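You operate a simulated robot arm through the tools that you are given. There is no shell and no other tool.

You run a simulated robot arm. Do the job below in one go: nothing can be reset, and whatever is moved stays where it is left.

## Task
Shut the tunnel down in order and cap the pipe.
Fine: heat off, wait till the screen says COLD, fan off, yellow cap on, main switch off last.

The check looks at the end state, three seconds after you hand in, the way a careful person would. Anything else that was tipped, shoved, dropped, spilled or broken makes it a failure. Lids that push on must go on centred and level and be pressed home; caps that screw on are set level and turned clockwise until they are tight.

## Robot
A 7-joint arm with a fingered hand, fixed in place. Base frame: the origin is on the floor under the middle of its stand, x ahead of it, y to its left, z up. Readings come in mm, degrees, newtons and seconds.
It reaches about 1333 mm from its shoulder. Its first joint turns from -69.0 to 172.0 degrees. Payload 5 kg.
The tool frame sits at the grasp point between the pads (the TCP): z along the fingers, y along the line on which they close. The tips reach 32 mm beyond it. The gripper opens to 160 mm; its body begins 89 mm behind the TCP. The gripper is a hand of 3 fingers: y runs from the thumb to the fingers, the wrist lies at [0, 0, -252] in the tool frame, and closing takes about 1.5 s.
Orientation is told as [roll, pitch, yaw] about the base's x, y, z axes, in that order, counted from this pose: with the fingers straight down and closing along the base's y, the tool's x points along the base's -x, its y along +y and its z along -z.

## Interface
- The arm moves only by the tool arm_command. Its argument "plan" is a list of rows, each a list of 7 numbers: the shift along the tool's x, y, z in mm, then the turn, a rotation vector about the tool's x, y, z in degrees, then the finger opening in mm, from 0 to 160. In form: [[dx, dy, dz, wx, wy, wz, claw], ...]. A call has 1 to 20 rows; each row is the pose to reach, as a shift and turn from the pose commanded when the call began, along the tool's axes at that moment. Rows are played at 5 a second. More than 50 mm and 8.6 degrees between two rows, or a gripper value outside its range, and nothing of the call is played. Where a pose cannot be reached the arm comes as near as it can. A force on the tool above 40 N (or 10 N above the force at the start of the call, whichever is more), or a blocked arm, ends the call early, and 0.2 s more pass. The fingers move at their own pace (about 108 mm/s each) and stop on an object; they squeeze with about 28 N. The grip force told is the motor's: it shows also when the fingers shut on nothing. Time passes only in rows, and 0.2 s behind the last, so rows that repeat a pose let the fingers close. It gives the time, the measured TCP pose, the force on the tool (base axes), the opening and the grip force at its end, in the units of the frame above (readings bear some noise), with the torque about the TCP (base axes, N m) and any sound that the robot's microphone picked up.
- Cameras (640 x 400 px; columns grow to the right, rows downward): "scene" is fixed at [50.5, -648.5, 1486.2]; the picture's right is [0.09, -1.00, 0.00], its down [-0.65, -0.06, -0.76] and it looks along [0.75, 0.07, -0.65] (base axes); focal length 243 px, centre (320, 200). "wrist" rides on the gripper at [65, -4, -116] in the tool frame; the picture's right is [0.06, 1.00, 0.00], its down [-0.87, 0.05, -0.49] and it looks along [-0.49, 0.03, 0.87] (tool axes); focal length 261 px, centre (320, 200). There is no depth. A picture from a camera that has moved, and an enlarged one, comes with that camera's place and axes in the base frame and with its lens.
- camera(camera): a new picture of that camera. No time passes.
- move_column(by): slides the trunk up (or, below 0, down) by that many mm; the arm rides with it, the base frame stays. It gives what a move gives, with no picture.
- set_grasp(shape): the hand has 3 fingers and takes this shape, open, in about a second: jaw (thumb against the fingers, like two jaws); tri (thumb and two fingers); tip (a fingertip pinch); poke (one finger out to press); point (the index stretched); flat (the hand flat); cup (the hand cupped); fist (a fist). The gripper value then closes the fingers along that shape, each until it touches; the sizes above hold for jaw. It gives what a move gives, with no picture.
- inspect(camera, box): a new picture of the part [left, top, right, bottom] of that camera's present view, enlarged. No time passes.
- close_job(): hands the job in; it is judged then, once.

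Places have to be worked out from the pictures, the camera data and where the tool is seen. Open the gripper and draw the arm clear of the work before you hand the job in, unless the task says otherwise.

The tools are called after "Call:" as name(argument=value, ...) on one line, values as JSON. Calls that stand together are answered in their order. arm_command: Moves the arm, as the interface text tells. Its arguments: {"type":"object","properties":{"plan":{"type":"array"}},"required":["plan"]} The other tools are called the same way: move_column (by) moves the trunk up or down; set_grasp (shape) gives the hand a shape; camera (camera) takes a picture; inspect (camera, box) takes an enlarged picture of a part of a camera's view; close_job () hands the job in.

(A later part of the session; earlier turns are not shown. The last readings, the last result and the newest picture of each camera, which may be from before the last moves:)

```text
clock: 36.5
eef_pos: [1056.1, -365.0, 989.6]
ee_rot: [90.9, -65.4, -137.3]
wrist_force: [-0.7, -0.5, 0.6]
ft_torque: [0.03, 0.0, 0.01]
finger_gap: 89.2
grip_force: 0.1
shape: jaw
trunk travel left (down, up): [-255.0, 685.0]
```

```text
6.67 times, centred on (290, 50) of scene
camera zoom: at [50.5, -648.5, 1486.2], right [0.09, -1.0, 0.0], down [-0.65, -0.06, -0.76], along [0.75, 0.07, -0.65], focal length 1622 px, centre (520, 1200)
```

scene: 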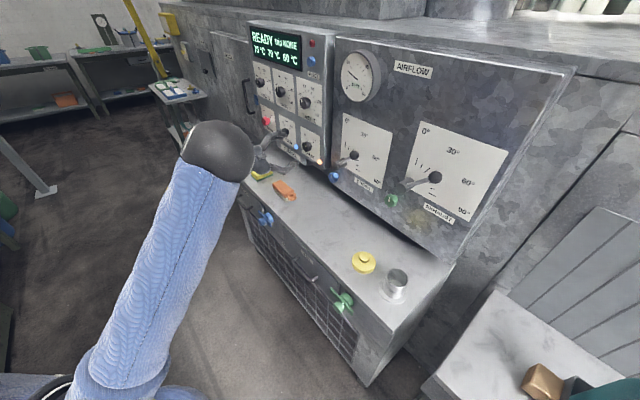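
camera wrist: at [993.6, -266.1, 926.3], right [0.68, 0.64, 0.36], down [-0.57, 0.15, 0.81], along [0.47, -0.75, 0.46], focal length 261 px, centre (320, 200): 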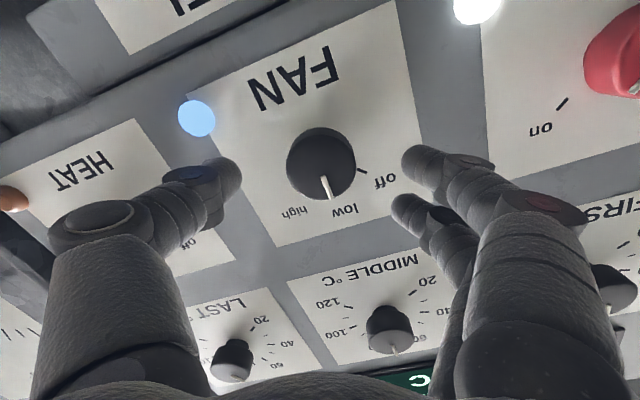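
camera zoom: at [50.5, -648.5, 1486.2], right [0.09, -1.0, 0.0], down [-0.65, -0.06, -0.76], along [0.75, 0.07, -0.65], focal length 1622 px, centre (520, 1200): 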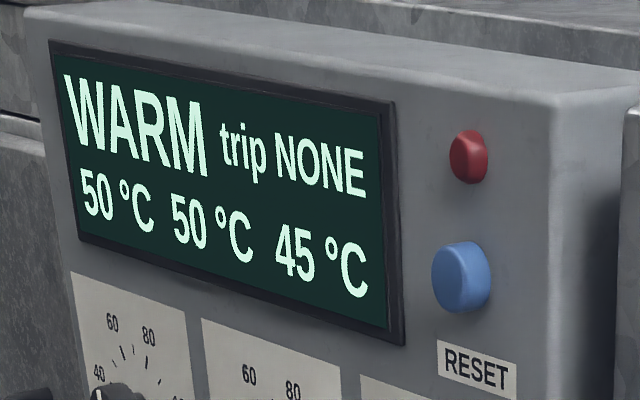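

WARM at 50/50/45 now. I creep 13 mm further so the tips reach past the knob's front, still open, and go on waiting.

Call:
arm_command(plan=[[0, 0, 7, 0, 0, 0, 85], [0, 0, 13, 0, 0, 0, 80], [0, 0, 13, 0, 0, 0, 80], [0, 0, 13, 0, 0, 0, 80], [0, 0, 13, 0, 0, 0, 80], [0, 0, 13, 0, 0, 0, 80], [0, 0, 13, 0, 0, 0, 80], [0, 0, 13, 0, 0, 0, 80], [0, 0, 13, 0, 0, 0, 80], [0, 0, 13, 0, 0, 0, 80], [0, 0, 13, 0, 0, 0, 80], [0, 0, 13, 0, 0, 0, 80], [0, 0, 13, 0, 0, 0, 80], [0, 0, 13, 0, 0, 0, 80], [0, 0, 13, 0, 0, 0, 80], [0, 0, 13, 0, 0, 0, 80], [0, 0, 13, 0, 0, 0, 80], [0, 0, 13, 0, 0, 0, 80], [0, 0, 13, 0, 0, 0, 80], [0, 0, 13, 0, 0, 0, 80]])

Call:
camera(camera="wrist")

Call:
inspect(camera="scene", box=[245, 20, 335, 80])

```text
clock: 40.7
eef_pos: [1065.3, -373.8, 988.3]
ee_rot: [90.7, -65.6, -137.3]
wrist_force: [-0.5, 0.5, 0.2]
ft_torque: [0.01, 0.0, -0.02]
finger_gap: 80.7
grip_force: 0.0
shape: jaw
trunk travel left (down, up): [-255.0, 685.0]
```

```text
taken
camera wrist: at [1003.9, -275.1, 925.8], right [0.68, 0.64, 0.36], down [-0.57, 0.15, 0.81], along [0.47, -0.75, 0.46], focal length 261 px, centre (320, 200)
```

wrist: 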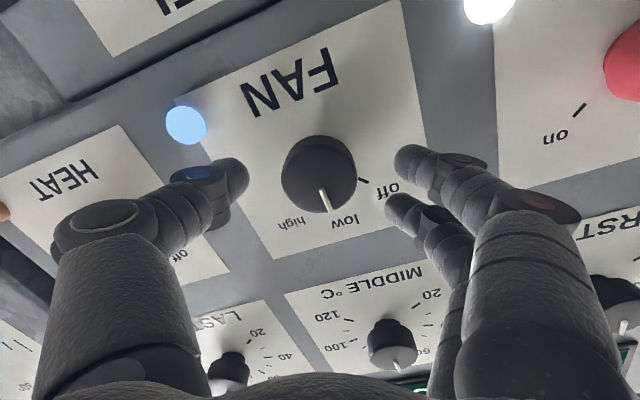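

```text
6.67 times, centred on (290, 50) of scene
camera zoom: at [50.5, -648.5, 1486.2], right [0.09, -1.0, 0.0], down [-0.65, -0.06, -0.76], along [0.75, 0.07, -0.65], focal length 1622 px, centre (520, 1200)
```

zoom: 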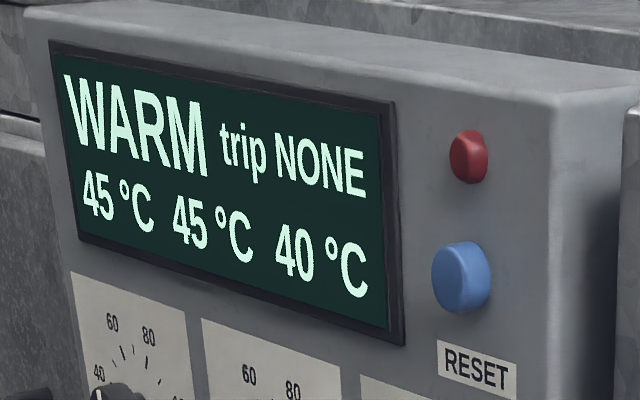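

Still WARM at 45/45/40. I keep waiting in place.

Call:
arm_command(plan=[[0, 0, 0, 0, 0, 0, 80], [0, 0, 0, 0, 0, 0, 80], [0, 0, 0, 0, 0, 0, 80], [0, 0, 0, 0, 0, 0, 80], [0, 0, 0, 0, 0, 0, 80], [0, 0, 0, 0, 0, 0, 80], [0, 0, 0, 0, 0, 0, 80], [0, 0, 0, 0, 0, 0, 80], [0, 0, 0, 0, 0, 0, 80], [0, 0, 0, 0, 0, 0, 80], [0, 0, 0, 0, 0, 0, 80], [0, 0, 0, 0, 0, 0, 80], [0, 0, 0, 0, 0, 0, 80], [0, 0, 0, 0, 0, 0, 80], [0, 0, 0, 0, 0, 0, 80], [0, 0, 0, 0, 0, 0, 80], [0, 0, 0, 0, 0, 0, 80], [0, 0, 0, 0, 0, 0, 80], [0, 0, 0, 0, 0, 0, 80], [0, 0, 0, 0, 0, 0, 80]])

Call:
inspect(camera="scene", box=[245, 20, 335, 80])

```text
clock: 44.9
eef_pos: [1067.0, -373.5, 989.0]
ee_rot: [90.8, -65.5, -137.2]
wrist_force: [0.6, 0.0, -0.5]
ft_torque: [0.0, -0.01, 0.03]
finger_gap: 80.6
grip_force: 0.0
shape: jaw
trunk travel left (down, up): [-255.0, 685.0]
```

```text
6.67 times, centred on (290, 50) of scene
camera zoom: at [50.5, -648.5, 1486.2], right [0.09, -1.0, 0.0], down [-0.65, -0.06, -0.76], along [0.75, 0.07, -0.65], focal length 1622 px, centre (520, 1200)
```

zoom: 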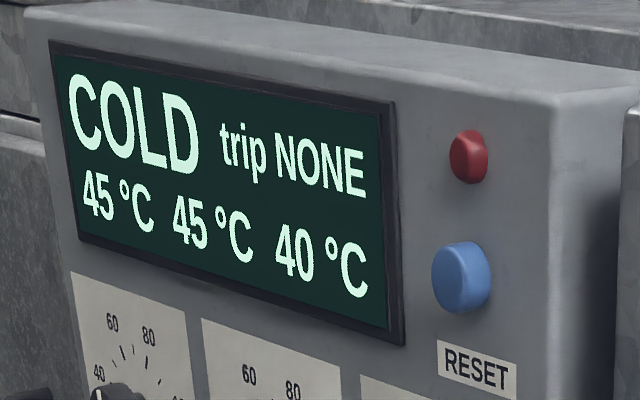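

The screen reads COLD. I now close on the FAN knob and turn it counter-clockwise to "off".

Call:
arm_command(plan=[[0, 0, 0, 0, 0, 0, 70], [0, 0, 0, 0, 0, 0, 50], [0, 0, 0, 0, 0, 0, 30], [0, 0, 0, 0, 0, 0, 20], [0, 0, 0, 0, 0, 0, 20], [0, 0, 0, 0, 0, -7, 20], [0, 0, 0, 0, 0, -14, 20], [0, 0, 0, 0, 0, -21, 20], [0, 0, 0, 0, 0, -28, 20], [0, 0, 0, 0, 0, -35, 20], [0, 0, 0, 0, 0, -41, 20], [0, 0, 0, 0, 0, -41, 20]])

Call:
camera(camera="wrist")

Call:
inspect(camera="scene", box=[240, 20, 345, 180])

```text
clock: 47.5
eef_pos: [1066.0, -373.2, 990.3]
ee_rot: [-91.0, -73.3, 44.6]
wrist_force: [20.0, -0.5, 5.2]
ft_torque: [-0.08, -0.08, 0.51]
finger_gap: 27.6
grip_force: 28.0
shape: jaw
trunk travel left (down, up): [-255.0, 685.0]
```

```text
taken
camera wrist: at [970.3, -305.8, 925.9], right [0.68, 0.65, -0.34], down [-0.12, 0.57, 0.81], along [0.72, -0.51, 0.47], focal length 261 px, centre (320, 200)
```

wrist: 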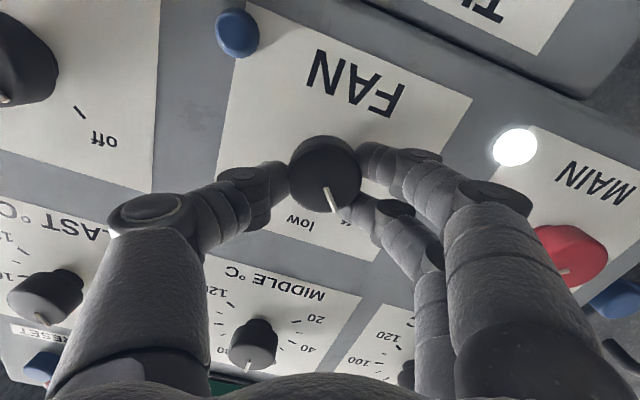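

```text
2.50 times, centred on (292, 100) of scene
camera zoom: at [50.5, -648.5, 1486.2], right [0.09, -1.0, 0.0], down [-0.65, -0.06, -0.76], along [0.75, 0.07, -0.65], focal length 608 px, centre (389, 450)
```

zoom: 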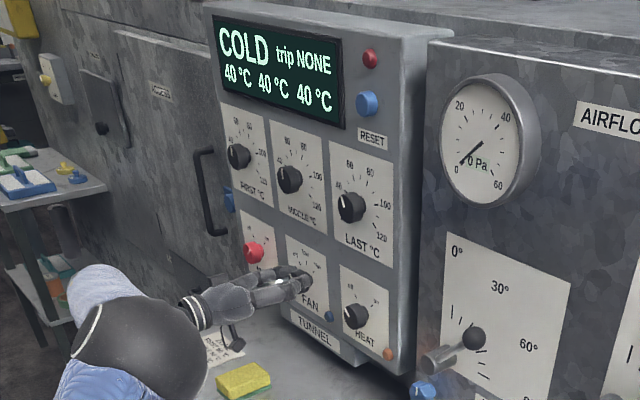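

The blue lamp is out and the gauge reads 0 Pa. I release and back away from the FAN knob.

Call:
arm_command(plan=[[0, 0, 0, 0, 0, 0, 50], [0, 0, 0, 0, 0, 0, 75], [0, 0, -6, 0, 0, 0, 85], [0, 0, -18, 0, 0, 0, 90], [0, 0, -34, 0, 0, 3, 90], [0, 0, -50, 0, 0, 8, 90]])

Call:
camera(camera="wrist")

Call:
inspect(camera="scene", box=[255, 95, 335, 170])

```text
clock: 48.9
eef_pos: [1029.3, -337.9, 990.3]
ee_rot: [-92.4, -81.6, 45.8]
wrist_force: [0.2, -0.5, -0.7]
ft_torque: [0.0, 0.01, 0.01]
finger_gap: 89.2
grip_force: 0.0
shape: jaw
trunk travel left (down, up): [-255.0, 685.0]
```

```text
taken
camera wrist: at [940.1, -264.3, 924.6], right [0.71, 0.67, -0.21], down [-0.21, 0.48, 0.85], along [0.67, -0.56, 0.49], focal length 261 px, centre (320, 200)
```

wrist: 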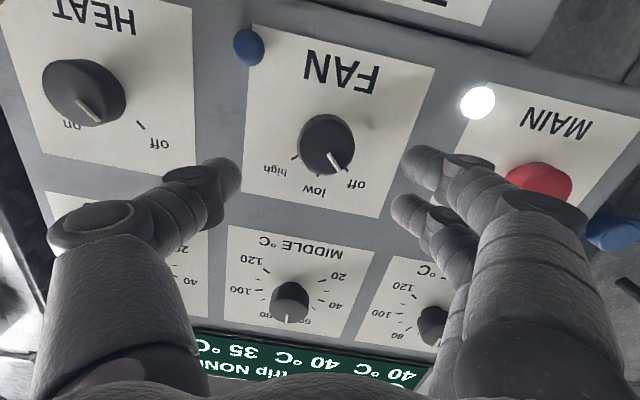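

```text
5.33 times, centred on (295, 132) of scene
camera zoom: at [50.5, -648.5, 1486.2], right [0.09, -1.0, 0.0], down [-0.65, -0.06, -0.76], along [0.75, 0.07, -0.65], focal length 1297 px, centre (453, 560)
```

zoom: 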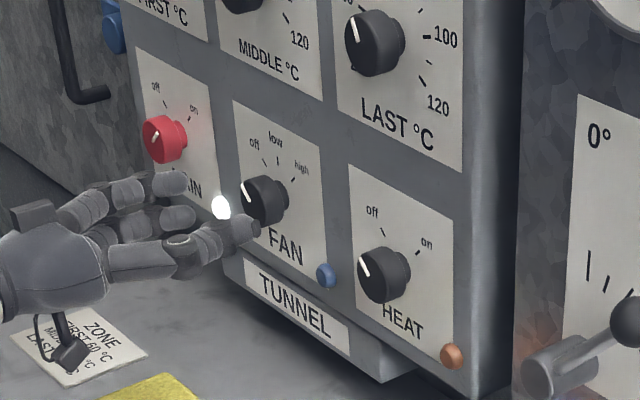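

FAN is off (0 Pa), HEAT is off, MAIN still on. Next is the cap: I withdraw from the panel, rise slightly and pitch the hand down so the trunk can be raised again.

Call:
arm_command(plan=[[-5, 0, -30, 0, 3, 1, 90], [-15, 0, -60, 0, 8, 2, 90], [-25, 0, -90, 0, 14, 3, 90], [-40, 0, -120, 0, 21, 4, 90], [-55, 0, -145, 0, 28, 5, 90], [-70, 0, -165, 0, 35, 6, 90], [-80, 0, -180, 0, 42, 7, 90], [-80, 0, -180, 0, 45, 8, 90]])

Call:
camera(camera="wrist")

Call:
camera(camera="scene")

```text
clock: 50.7
eef_pos: [915.2, -197.2, 1066.2]
ee_rot: [-1.8, -45.4, -48.2]
wrist_force: [0.4, 0.0, 0.0]
ft_torque: [0.0, -0.03, -0.04]
finger_gap: 89.5
grip_force: 0.0
shape: jaw
trunk travel left (down, up): [-255.0, 685.0]
```

```text
taken
camera wrist: at [829.0, -102.7, 1099.8], right [0.73, 0.68, -0.07], down [0.23, -0.15, 0.96], along [0.65, -0.72, -0.26], focal length 261 px, centre (320, 200)
```

wrist: 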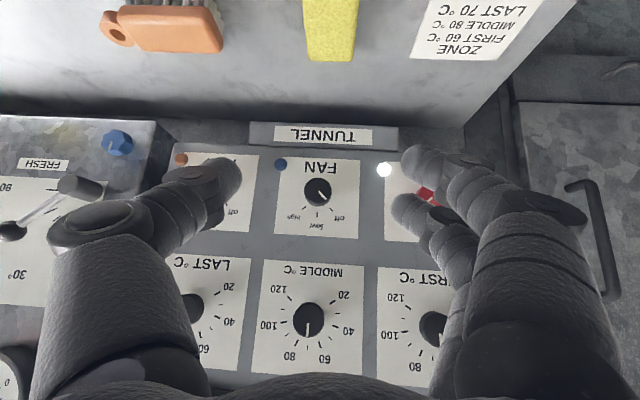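

```text
taken
```

scene: 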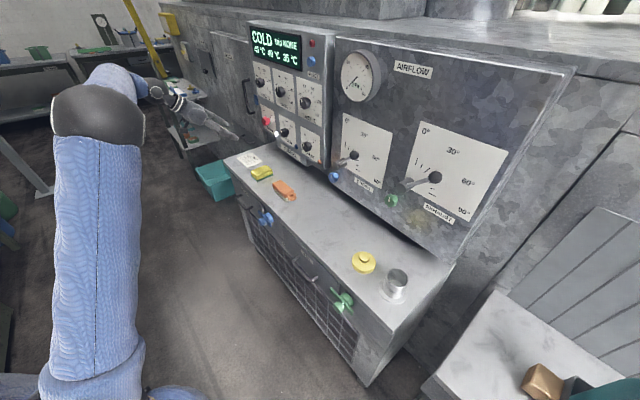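

FAN is clearly at "off". I raise the trunk 300 mm with the arm riding along (hand to about z≈1366).

Call:
move_column(by=300)

```text
clock: 53.7
eef_pos: [915.2, -197.7, 1366.8]
ee_rot: [-1.8, -45.5, -48.3]
wrist_force: [0.9, -0.5, -0.3]
ft_torque: [-0.03, -0.01, 0.01]
finger_gap: 89.2
grip_force: 0.0
shape: jaw
trunk travel left (down, up): [-555.0, 385.0]
```

I bring the hand back toward the robot, down and pointing straight down, toward (640,-300,1130).

Call:
arm_command(plan=[[27, -30, 10, 0, 5, 0, 90], [54, -60, 20, 0, 10, 0, 90], [81, -91, 30, 0, 15, 0, 90], [108, -121, 40, 0, 20, 0, 90], [135, -152, 50, 0, 25, 0, 90], [162, -182, 60, 0, 30, 0, 90], [189, -212, 70, 0, 35, 0, 90], [217, -243, 80, 0, 40, 0, 90], [244, -273, 90, 0, 45.5, 0, 90]])

Call:
camera(camera="scene")

Call:
camera(camera="wrist")

```text
clock: 55.7
eef_pos: [635.2, -299.9, 1138.0]
ee_rot: [-1.3, 0.0, -49.6]
wrist_force: [0.0, 0.1, -0.2]
ft_torque: [0.07, 0.0, -0.01]
finger_gap: 89.4
grip_force: 0.1
shape: jaw
trunk travel left (down, up): [-555.0, 385.0]
```

```text
taken
```

scene: 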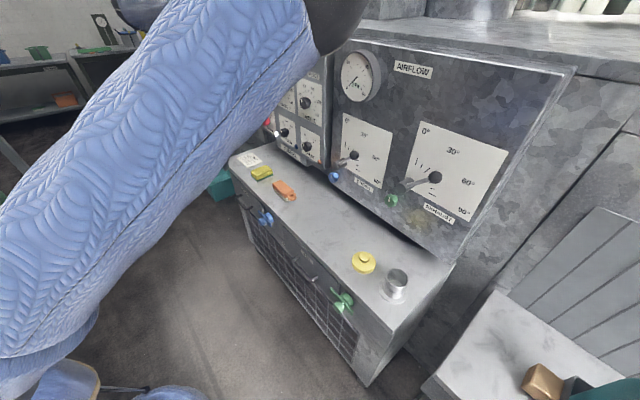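

```text
taken
camera wrist: at [591.6, -252.6, 1251.9], right [0.72, 0.7, -0.02], down [0.61, -0.62, 0.49], along [0.33, -0.36, -0.87], focal length 261 px, centre (320, 200)
```

wrist: 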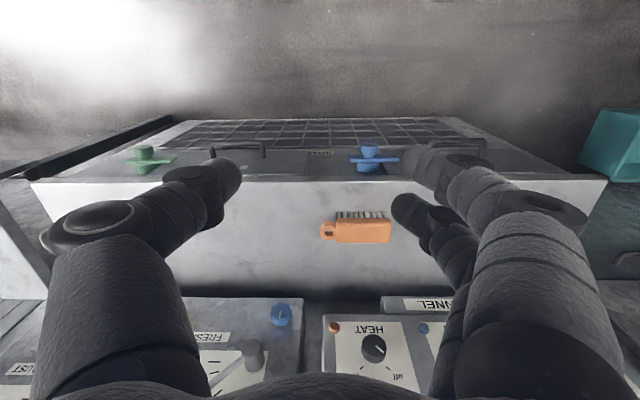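

HEAT's pointer clearly reads "off" from here too. I carry the hand over toward the cap at (511,-745), staying high at z≈1080.

Call:
arm_command(plan=[[-26, -38, 6, 0, 0, 0, 90], [-52, -77, 12, 0, 0, 0, 90], [-78, -115, 18, 0, 0, 0, 90], [-104, -153, 23, 0, 0, 0, 90], [-129, -191, 29, 0, 0, 0, 90], [-155, -230, 35, 0, 0, 0, 90], [-181, -268, 41, 0, 0, 0, 90], [-207, -306, 46, 0, 0, 0, 90], [-233, -345, 52, 0, 0, 0, 90], [-258, -383, 58, 0, 0, 0, 90]])

Call:
camera(camera="wrist")

Call:
camera(camera="scene")

```text
clock: 57.9
eef_pos: [674.5, -644.7, 995.1]
ee_rot: [-1.0, 0.0, -49.5]
wrist_force: [0.5, 0.1, 0.8]
ft_torque: [0.05, -0.01, 0.0]
finger_gap: 89.5
grip_force: 0.0
shape: jaw
out of reach, approached as far as the arm can: row 4, 5, 6, 7, 8, 9, 10
trunk travel left (down, up): [-555.0, 385.0]
```

```text
taken
camera wrist: at [630.1, -597.4, 1109.3], right [0.72, 0.7, -0.02], down [0.61, -0.62, 0.49], along [0.33, -0.36, -0.87], focal length 261 px, centre (320, 200)
```

wrist: 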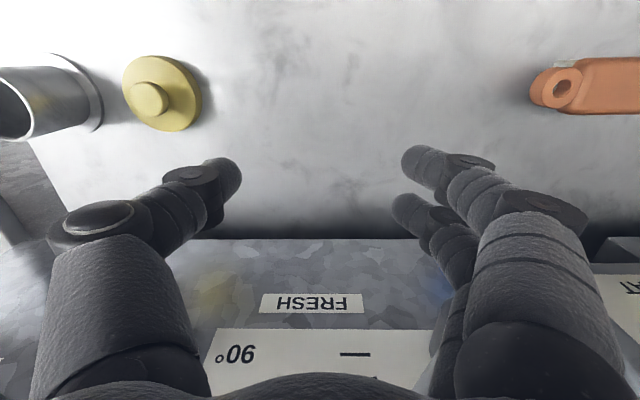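

```text
taken
```

scene: 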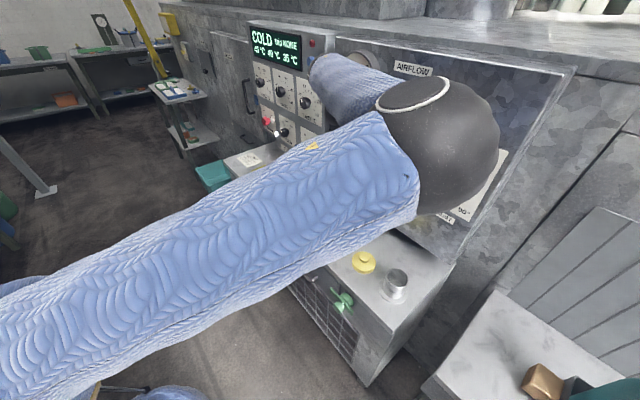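

The arm got stuck with its elbow low on the right and the wrist bent to its limit, so a higher shoulder should help. I first pull the hand away from the panel toward the robot and up.

Call:
arm_command(plan=[[35, 0, -10, 0, 0, 0, 90], [70, 10, -20, 0, 0, 0, 90], [105, 25, -30, 0, 0, 0, 90], [140, 40, -45, 0, 0, 0, 90], [175, 55, -60, 0, 0, 0, 90], [205, 65, -75, 0, 0, 0, 90]])

Call:
camera(camera="scene")

```text
clock: 59.3
eef_pos: [588.8, -435.8, 1079.5]
ee_rot: [-1.3, 0.0, -49.5]
wrist_force: [-0.3, 0.3, -0.5]
ft_torque: [-0.01, 0.01, 0.0]
finger_gap: 89.3
grip_force: 0.0
shape: jaw
out of reach, approached as far as the arm can: row 1, 2
trunk travel left (down, up): [-555.0, 385.0]
```

```text
taken
```

scene: 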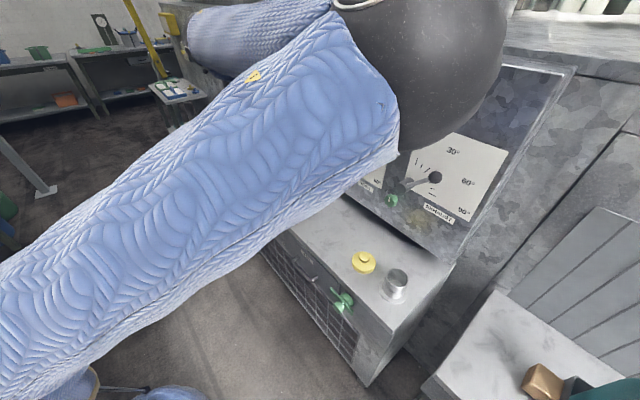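

Clear of the panel. I raise the trunk fully (385 mm) so that the forearm can slope down to the bench.

Call:
move_column(by=385)

Call:
camera(camera="scene")

Call:
camera(camera="wrist")

```text
clock: 63.0
eef_pos: [589.4, -436.4, 1463.1]
ee_rot: [-1.3, 0.0, -49.5]
wrist_force: [-0.3, -0.3, -0.5]
ft_torque: [0.02, 0.01, -0.02]
finger_gap: 89.4
grip_force: 0.0
shape: jaw
trunk travel left (down, up): [-940.0, 0.0]
```

```text
taken
```

scene: 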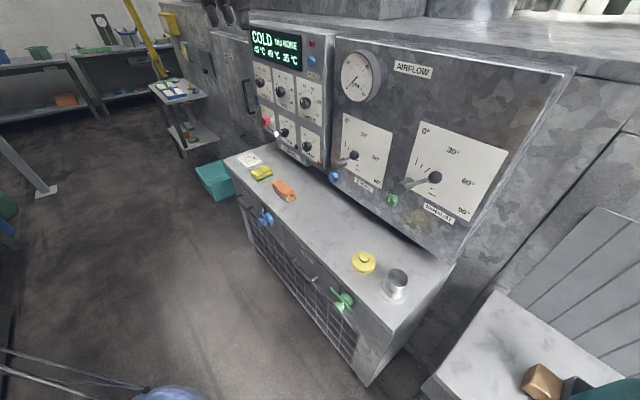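

```text
taken
camera wrist: at [545.5, -388.0, 1577.3], right [0.72, 0.7, -0.02], down [0.61, -0.62, 0.49], along [0.33, -0.37, -0.87], focal length 261 px, centre (320, 200)
```

wrist: 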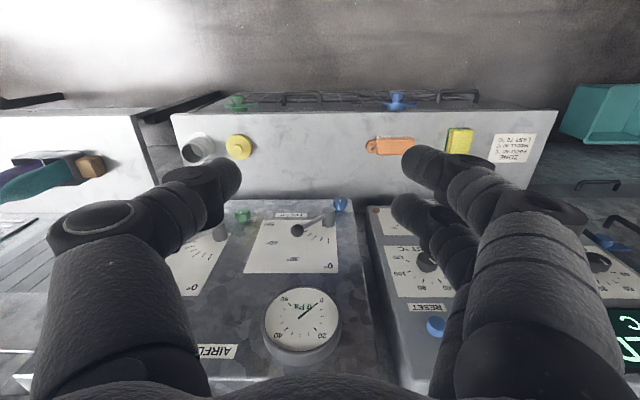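

Trunk is at the top. I descend in a straight line toward a point above the cap, about (511,-745,1080).

Call:
arm_command(plan=[[-17, -24, 35, 0, 0, 0, 90], [-34, -47, 70, 0, 0, 0, 90], [-50, -71, 104, 0, 0, 0, 90], [-67, -95, 139, 0, 0, 0, 90], [-84, -118, 174, 0, 0, 0, 90], [-100, -142, 209, 0, 0, 0, 90], [-117, -165, 244, 0, 0, 0, 90], [-134, -189, 279, 0, 0, 0, 90], [-151, -213, 313, 0, 0, 0, 90], [-167, -236, 348, 0, 0, 0, 90], [-184, -260, 383, 0, 0, 0, 90]])

Call:
camera(camera="wrist")

Call:
camera(camera="scene")

```text
clock: 65.6
eef_pos: [654.2, -750.2, 1300.0]
ee_rot: [17.9, -15.8, -52.2]
wrist_force: [-0.6, 0.1, -0.8]
ft_torque: [0.03, -0.04, -0.01]
finger_gap: 89.5
grip_force: 0.0
shape: jaw
out of reach, approached as far as the arm can: row 4, 5, 6, 7, 8, 9
trunk travel left (down, up): [-940.0, 0.0]
stopped in row 11: the arm was blocked; the commanded pose is now the measured one
```

```text
taken
camera wrist: at [566.8, -701.8, 1385.5], right [0.66, 0.7, 0.28], down [0.35, -0.62, 0.7], along [0.66, -0.37, -0.65], focal length 261 px, centre (320, 200)
```

wrist: 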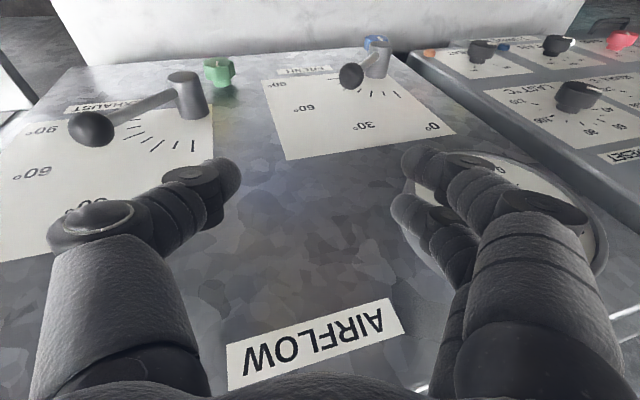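

```text
taken
```

scene: 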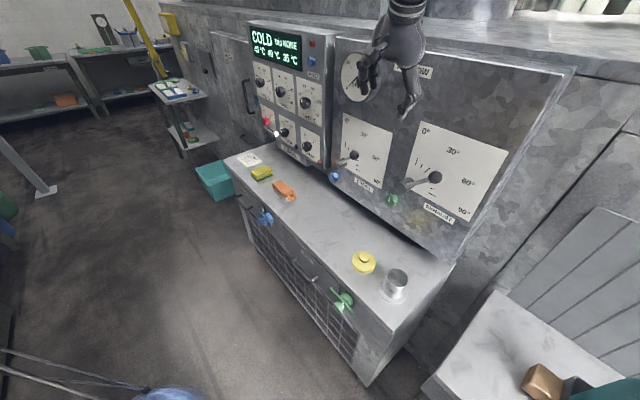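

The arm was blocked with the hand close to the gauge. Judging by the reach, the wrist must stay well below the shoulder, so I retreat the same way first, restoring the straight-down orientation.

Call:
arm_command(plan=[[25, 19, -12, 1.7, 1.6, 0, 90], [50, 38, -24, 3.5, 3.2, 0, 90], [75, 57, -37, 5.2, 4.9, 0, 90], [100, 76, -49, 7, 6.5, 0, 90], [125, 95, -61, 8.7, 8.1, 0, 90], [150, 115, -73, 10.4, 9.7, 0, 90], [175, 134, -86, 12.2, 11.3, 0, 90], [200, 153, -98, 13.9, 13, 0, 90], [225, 172, -110, 15.7, 14.6, 0, 90], [250, 191, -122, 17.4, 16.2, 0, 90]])

Call:
camera(camera="wrist")

```text
clock: 67.8
eef_pos: [592.8, -431.2, 1399.5]
ee_rot: [0.2, 0.2, -49.7]
wrist_force: [-0.3, 0.5, 0.2]
ft_torque: [-0.04, 0.01, 0.03]
finger_gap: 89.7
grip_force: 0.0
shape: jaw
trunk travel left (down, up): [-940.0, 0.0]
```

```text
taken
camera wrist: at [546.9, -384.5, 1513.6], right [0.72, 0.69, 0.0], down [0.6, -0.63, 0.49], along [0.34, -0.35, -0.87], focal length 261 px, centre (320, 200)
```

wrist: 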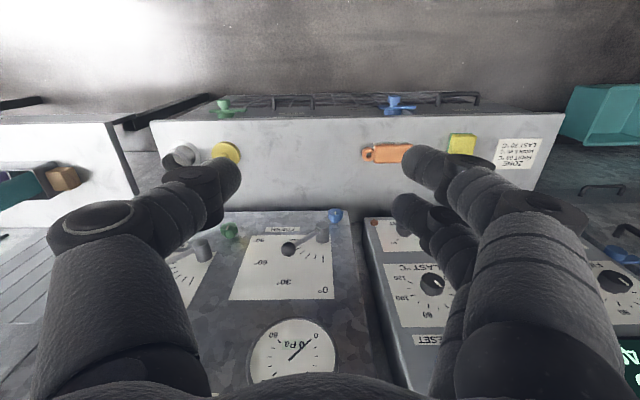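

Back upright at (593,-431,1400). I now descend in front of the bench to about z≈960 while staying clear of it.

Call:
arm_command(plan=[[9, -2, 44, 0, 0, 0, 90], [17, -5, 88, 0, 0, 0, 90], [26, -7, 132, 0, 0, 0, 90], [34, -9, 176, 0, 0, 0, 90], [43, -12, 220, 0, 0, 0, 90], [52, -14, 264, 0, 0, 0, 90], [60, -16, 308, 0, 0, 0, 90], [69, -18, 352, 0, 0, 0, 90], [77, -21, 396, 0, 0, 0, 90], [86, -23, 440, 0, 0, 0, 90]])

Call:
camera(camera="scene")

Call:
camera(camera="wrist")

```text
clock: 70.0
eef_pos: [520.0, -381.3, 960.2]
ee_rot: [0.1, 0.1, -49.6]
wrist_force: [-1.7, 0.4, -1.2]
ft_torque: [-0.02, -0.09, 0.0]
finger_gap: 89.5
grip_force: 0.1
shape: jaw
trunk travel left (down, up): [-940.0, 0.0]
```

```text
taken
```

scene: 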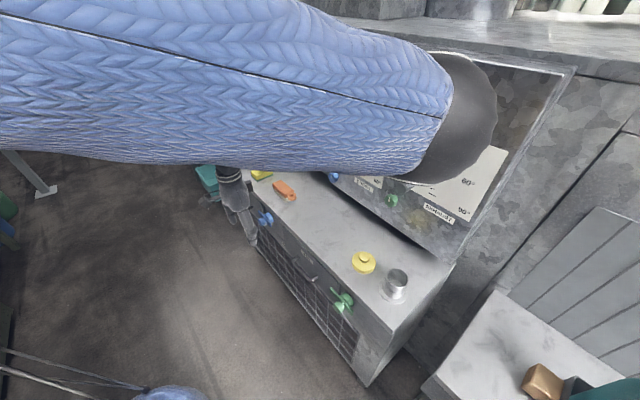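

```text
taken
camera wrist: at [475.0, -335.1, 1074.1], right [0.72, 0.69, 0.0], down [0.6, -0.63, 0.49], along [0.34, -0.35, -0.87], focal length 261 px, centre (320, 200)
```

wrist: 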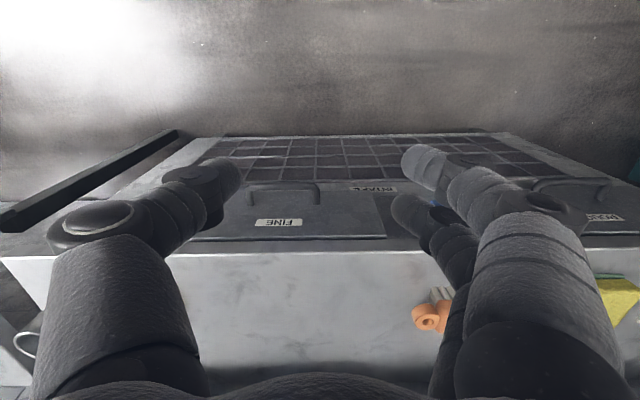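

No reach trouble here. I move across toward the cap at low height (z≈975, tips well above the pipe rim).

Call:
arm_command(plan=[[-30, -27, -3, 0, 0, 0, 90], [-60, -54, -6, 0, 0, 0, 90], [-90, -81, -9, 0, 0, 0, 90], [-120, -108, -12, 0, 0, 0, 90], [-150, -135, -15, 0, 0, 0, 90], [-180, -162, -15, 0, 0, 0, 90]])

Call:
camera(camera="scene")

Call:
camera(camera="wrist")

```text
clock: 71.4
eef_pos: [514.1, -623.7, 976.8]
ee_rot: [0.2, 0.2, -49.6]
wrist_force: [0.4, 1.6, 0.4]
ft_torque: [-0.01, -0.01, 0.02]
finger_gap: 89.6
grip_force: 0.0
shape: jaw
trunk travel left (down, up): [-940.0, 0.0]
```

```text
taken
```

scene: 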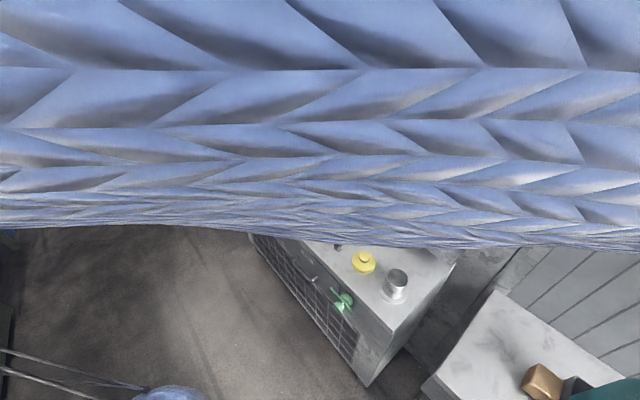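

```text
taken
camera wrist: at [467.3, -577.7, 1090.4], right [0.72, 0.69, 0.0], down [0.6, -0.63, 0.49], along [0.34, -0.35, -0.87], focal length 261 px, centre (320, 200)
```

wrist: 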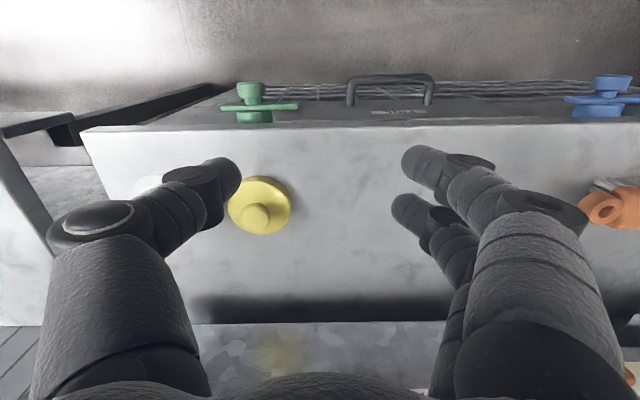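

Reachable now. Combining views the cap is near (525,-748) with its knob on top; I move above it and will refine from a second wrist view.

Call:
arm_command(plan=[[-35, -24, 4, 0, 0, 0, 90], [-70, -47, 8, 0, 0, 0, 90], [-105, -71, 14, 0, 0, 0, 90]])

Call:
camera(camera="wrist")

Call:
inspect(camera="wrist", box=[220, 80, 420, 220])

Call:
camera(camera="scene")

```text
clock: 72.2
eef_pos: [529.8, -748.6, 960.3]
ee_rot: [0.1, 0.2, -49.5]
wrist_force: [0.5, -0.5, 0.0]
ft_torque: [0.02, 0.05, 0.0]
finger_gap: 89.4
grip_force: 0.1
shape: jaw
trunk travel left (down, up): [-940.0, 0.0]
```

```text
taken
camera wrist: at [483.6, -702.8, 1073.7], right [0.72, 0.69, 0.0], down [0.6, -0.63, 0.49], along [0.34, -0.35, -0.87], focal length 261 px, centre (320, 200)
```

wrist: 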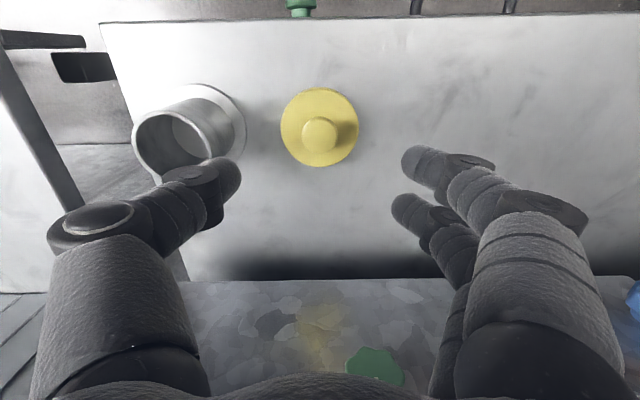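

```text
2.86 times, centred on (320, 150) of wrist
camera zoom: at [483.6, -702.8, 1073.7], right [0.72, 0.69, 0.0], down [0.6, -0.63, 0.49], along [0.34, -0.35, -0.87], focal length 745 px, centre (320, 343)
```

zoom: 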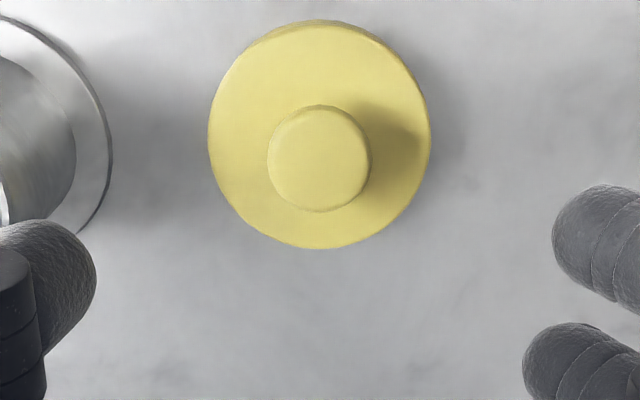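

```text
taken
```

scene: 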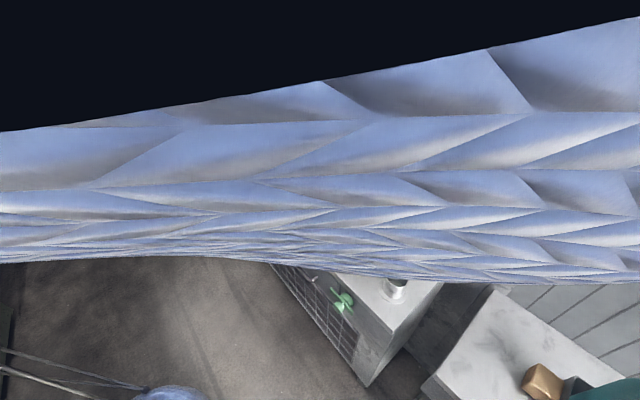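

The knob top is at about (531,-751,828), ø≈35, the disc ø≈80; pipe rim centre is near (442,-833,870). The thumb would foul the pipe with this yaw, so I roll the hand -45° above the cap and re-view.

Call:
arm_command(plan=[[-1, 0, 0, 0, 0, -7.5, 90], [-2, 0, 0, 0, 0, -15, 90], [-3, 0, 0, 0, 0, -22.5, 85], [-3, 0, 0, 0, 0, -30, 85], [-3, 0, 0, 0, 0, -37.5, 80], [-3, 0, 0, 0, 0, -45, 80]])

Call:
camera(camera="wrist")

Call:
inspect(camera="wrist", box=[100, 0, 420, 200])

```text
clock: 73.6
eef_pos: [528.6, -750.2, 960.5]
ee_rot: [0.1, 0.0, -4.6]
wrist_force: [0.7, -0.2, -0.5]
ft_torque: [-0.03, 0.0, 0.0]
finger_gap: 80.9
grip_force: 0.0
shape: jaw
trunk travel left (down, up): [-940.0, 0.0]
```

```text
taken
camera wrist: at [463.1, -749.8, 1075.1], right [0.02, 1.0, 0.0], down [0.87, -0.02, 0.49], along [0.49, -0.01, -0.87], focal length 261 px, centre (320, 200)
```

wrist: 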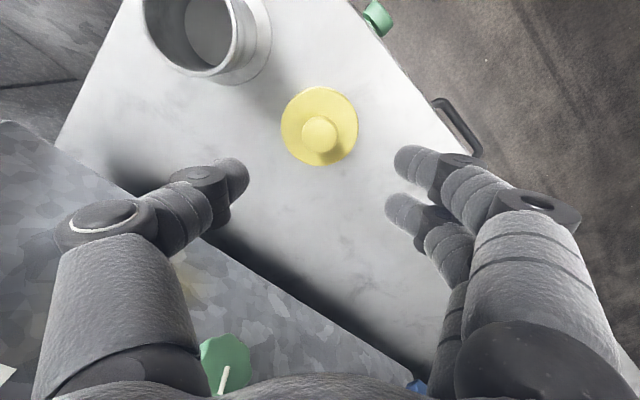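

```text
2.00 times, centred on (260, 100) of wrist
camera zoom: at [463.1, -749.8, 1075.1], right [0.02, 1.0, 0.0], down [0.87, -0.02, 0.49], along [0.49, -0.01, -0.87], focal length 521 px, centre (440, 400)
```

zoom: 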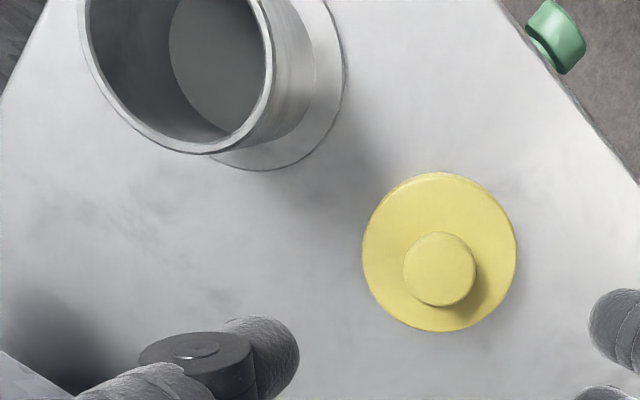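

The knob is 2 mm off along tool -x and otherwise on axis. I descend 100 mm with the fingers open and check again.

Call:
arm_command(plan=[[-1, 0, 30, 0, 0, 0, 80], [-2, 0, 60, 0, 0, 0, 80], [-2, 0, 85, 0, 0, 0, 80], [-2, 0, 100, 0, 0, 0, 80]])

Call:
camera(camera="wrist")

```text
clock: 74.6
eef_pos: [531.5, -751.1, 860.9]
ee_rot: [0.3, 0.1, -4.7]
wrist_force: [-0.3, -0.6, 0.6]
ft_torque: [0.03, -0.03, 0.03]
finger_gap: 80.7
grip_force: 0.0
shape: jaw
trunk travel left (down, up): [-940.0, 0.0]
```

```text
taken
camera wrist: at [465.8, -750.8, 975.8], right [0.02, 1.0, 0.0], down [0.87, -0.02, 0.49], along [0.49, -0.01, -0.87], focal length 261 px, centre (320, 200)
```

wrist: 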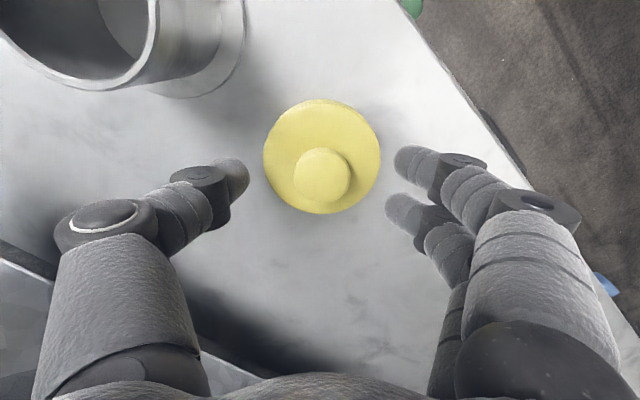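

Well centred: the knob top is about 30 mm below the TCP. I go down 22 mm so the fingertips lie beside the knob, just above the disc.

Call:
arm_command(plan=[[0, 1, 8, 0, 0, 0, 75], [0, 1, 16, 0, 0, 0, 70], [0, 1, 22, 0, 0, 0, 65]])

Call:
camera(camera="wrist")

```text
clock: 75.4
eef_pos: [531.5, -749.9, 841.6]
ee_rot: [0.1, 0.0, -4.6]
wrist_force: [0.2, -0.3, 14.2]
ft_torque: [-0.06, 0.01, 0.05]
finger_gap: 66.3
grip_force: 17.9
shape: jaw
trunk travel left (down, up): [-940.0, 0.0]
```

```text
taken
camera wrist: at [466.1, -749.5, 955.3], right [0.02, 1.0, 0.0], down [0.87, -0.02, 0.49], along [0.49, -0.01, -0.87], focal length 261 px, centre (320, 200)
```

wrist: 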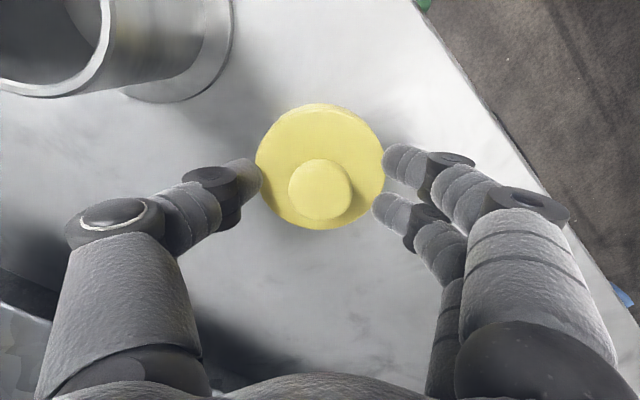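

The fingertips met the disc's edge (14 N up), so the disc top is near z≈808. I rise 5 mm and then close on the knob.

Call:
arm_command(plan=[[0, 0, -3, 0, 0, 0, 70], [0, 0, -5, 0, 0, 0, 70], [0, 0, -5, 0, 0, 0, 55], [0, 0, -5, 0, 0, 0, 40], [0, 0, -5, 0, 0, 0, 25], [0, 0, -5, 0, 0, 0, 10], [0, 0, -5, 0, 0, 0, 10]])

Call:
camera(camera="wrist")

Call:
inspect(camera="wrist", box=[200, 80, 440, 240])

```text
clock: 77.0
eef_pos: [530.9, -748.1, 845.6]
ee_rot: [0.2, -0.2, -4.6]
wrist_force: [6.7, -0.3, 25.5]
ft_torque: [-0.24, -0.04, 0.08]
finger_gap: 51.0
grip_force: 28.1
shape: jaw
trunk travel left (down, up): [-940.0, 0.0]
```

```text
taken
camera wrist: at [465.3, -747.9, 960.6], right [0.02, 1.0, 0.0], down [0.87, -0.02, 0.49], along [0.49, -0.01, -0.87], focal length 261 px, centre (320, 200)
```

wrist: 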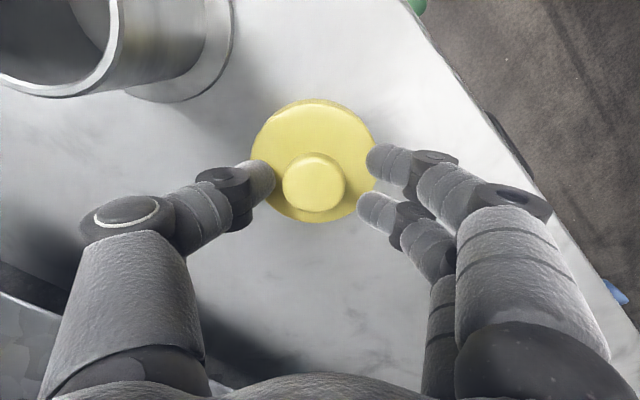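

```text
2.50 times, centred on (320, 160) of wrist
camera zoom: at [465.3, -747.9, 960.6], right [0.02, 1.0, 0.0], down [0.87, -0.02, 0.49], along [0.49, -0.01, -0.87], focal length 652 px, centre (320, 300)
```

zoom: 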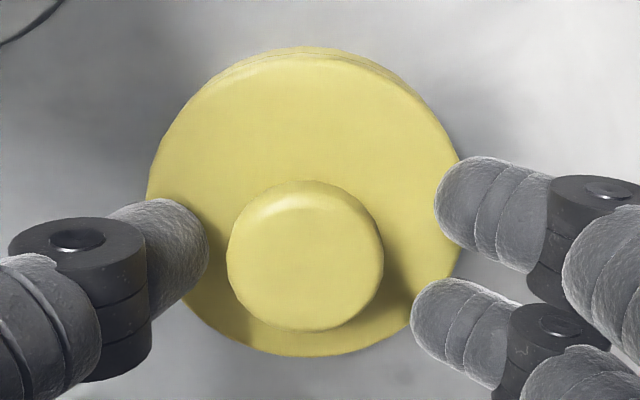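

The tips dip lower as they close and press on the disc top. I open again, rise to about z≈855, and re-check the alignment.

Call:
arm_command(plan=[[0, 0, 0, 0, 0, 0, 70], [0, 0, -4, 0, 0, 0, 75], [0, 0, -9, 0, 0, 0, 75], [0, 0, -9, 0, 0, 0, 75]])

Call:
camera(camera="wrist")

Call:
inspect(camera="wrist", box=[200, 80, 440, 240])

```text
clock: 78.0
eef_pos: [529.9, -749.2, 854.4]
ee_rot: [0.1, 0.0, -4.7]
wrist_force: [-0.2, -0.3, 0.4]
ft_torque: [-0.02, -0.01, -0.01]
finger_gap: 74.1
grip_force: 0.1
shape: jaw
trunk travel left (down, up): [-940.0, 0.0]
```

```text
taken
camera wrist: at [465.0, -748.8, 967.7], right [0.02, 1.0, 0.0], down [0.87, -0.02, 0.49], along [0.49, -0.01, -0.87], focal length 261 px, centre (320, 200)
```

wrist: 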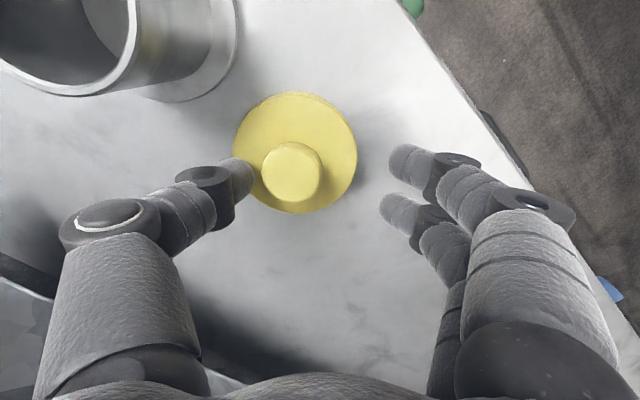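

```text
2.50 times, centred on (320, 160) of wrist
camera zoom: at [465.0, -748.8, 967.7], right [0.02, 1.0, 0.0], down [0.87, -0.02, 0.49], along [0.49, -0.01, -0.87], focal length 652 px, centre (320, 300)
```

zoom: 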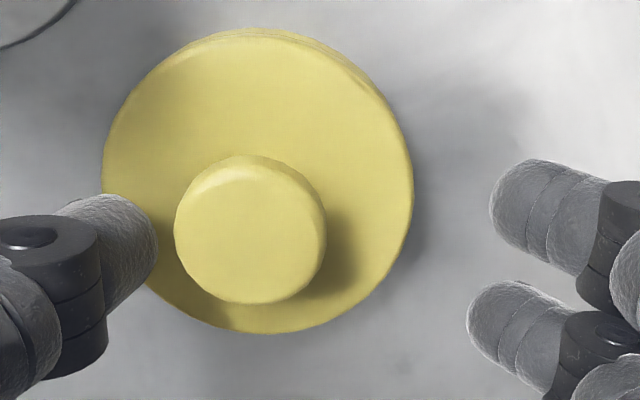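

The cap was dragged about 16 mm toward the thumb but is still flat on the bench. I re-centre over the knob.

Call:
arm_command(plan=[[3.5, -8, -3, 0, 0, 0, 75], [7, -16, -3, 0, 0, 0, 75], [7, -16, -1, 0, 0, 0, 75]])

Call:
inspect(camera="wrist", box=[200, 80, 440, 240])

```text
clock: 78.8
eef_pos: [524.8, -764.5, 853.9]
ee_rot: [0.3, 0.0, -4.6]
wrist_force: [-0.4, 0.4, 0.1]
ft_torque: [-0.01, 0.01, -0.01]
finger_gap: 74.5
grip_force: 0.0
shape: jaw
trunk travel left (down, up): [-940.0, 0.0]
```

```text
2.50 times, centred on (320, 160) of wrist
camera zoom: at [458.2, -764.4, 967.9], right [0.02, 1.0, 0.0], down [0.87, -0.02, 0.49], along [0.49, -0.01, -0.87], focal length 652 px, centre (320, 300)
```

zoom: 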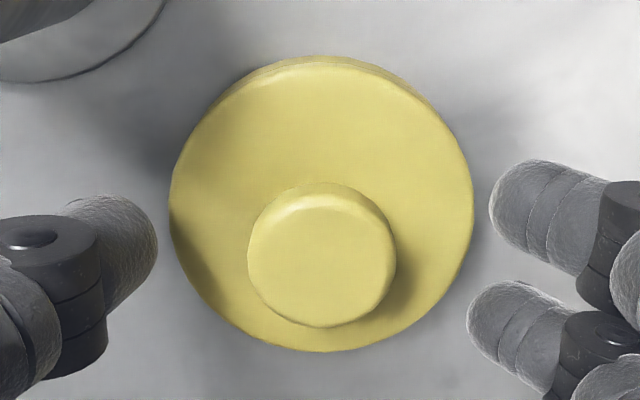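

The knob is now exactly on the tool axis. I close the fingers here at z≈854.

Call:
arm_command(plan=[[0, 0, 0, 0, 0, 0, 60], [0, 0, 0, 0, 0, 0, 45], [0, 0, 0, 0, 0, 0, 30], [0, 0, 0, 0, 0, 0, 15], [0, 0, 0, 0, 0, 0, 10], [0, 0, 0, 0, 0, 0, 10]])

Call:
camera(camera="wrist")

Call:
inspect(camera="wrist", box=[200, 80, 440, 240])

```text
clock: 80.2
eef_pos: [523.1, -763.8, 853.1]
ee_rot: [0.2, -0.1, -4.6]
wrist_force: [0.2, 0.9, 0.6]
ft_torque: [0.02, -0.01, 0.03]
finger_gap: 22.2
grip_force: 27.6
shape: jaw
trunk travel left (down, up): [-940.0, 0.0]
```

```text
taken
camera wrist: at [458.0, -764.5, 967.9], right [0.02, 1.0, 0.0], down [0.87, -0.02, 0.49], along [0.49, -0.01, -0.87], focal length 261 px, centre (320, 200)
```

wrist: 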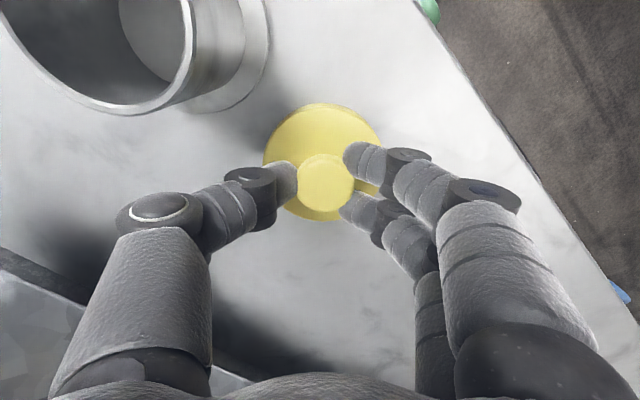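

```text
2.50 times, centred on (320, 160) of wrist
camera zoom: at [458.0, -764.5, 967.9], right [0.02, 1.0, 0.0], down [0.87, -0.02, 0.49], along [0.49, -0.01, -0.87], focal length 652 px, centre (320, 300)
```

zoom: 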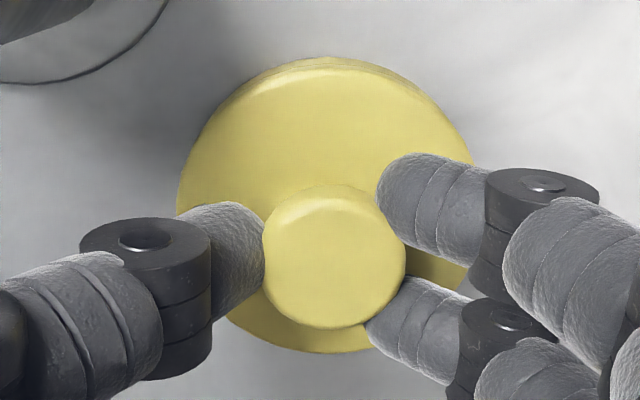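

The knob is held firmly (27.6 N) with no vertical load. I lift straight up 115 mm.

Call:
arm_command(plan=[[0, 0, -10, 0, 0, 0, 10], [0, 0, -25, 0, 0, 0, 10], [0, 0, -50, 0, 0, 0, 10], [0, 0, -75, 0, 0, 0, 10], [0, 0, -100, 0, 0, 0, 10], [0, 0, -115, 0, 0, 0, 10]])

Call:
camera(camera="wrist")

Call:
camera(camera="scene")

```text
clock: 81.6
eef_pos: [520.7, -763.9, 968.4]
ee_rot: [0.1, 0.0, -4.6]
wrist_force: [0.1, -0.1, -0.2]
ft_torque: [-0.01, 0.03, -0.02]
finger_gap: 22.1
grip_force: 28.0
shape: jaw
trunk travel left (down, up): [-940.0, 0.0]
```

```text
taken
camera wrist: at [456.2, -764.0, 1082.2], right [0.02, 1.0, 0.0], down [0.87, -0.02, 0.49], along [0.49, -0.01, -0.87], focal length 261 px, centre (320, 200)
```

wrist: 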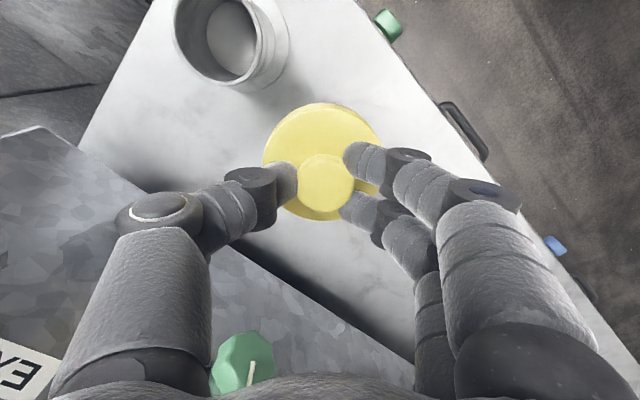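

```text
taken
```

scene: 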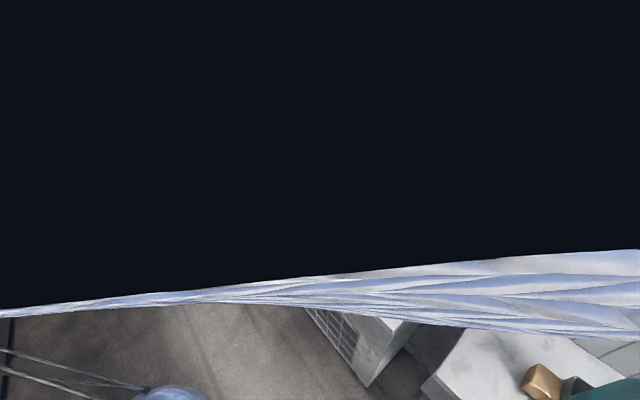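

The cap is lifted cleanly and level. I zoom on the pipe in this view to locate its rim.

Call:
inspect(camera="wrist", box=[150, 0, 400, 156])

```text
2.56 times, centred on (275, 78) of wrist
camera zoom: at [456.2, -764.0, 1082.2], right [0.02, 1.0, 0.0], down [0.87, -0.02, 0.49], along [0.49, -0.01, -0.87], focal length 667 px, centre (435, 512)
```

zoom: 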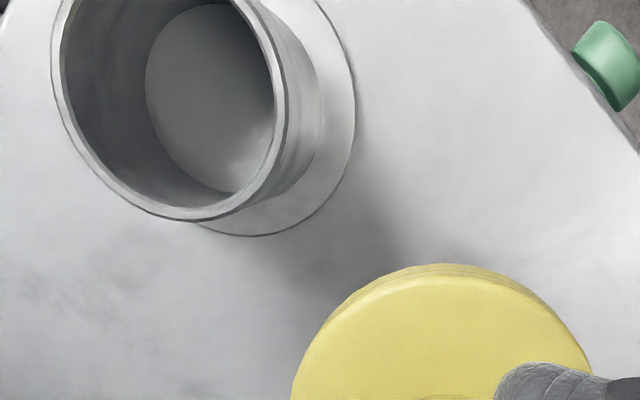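

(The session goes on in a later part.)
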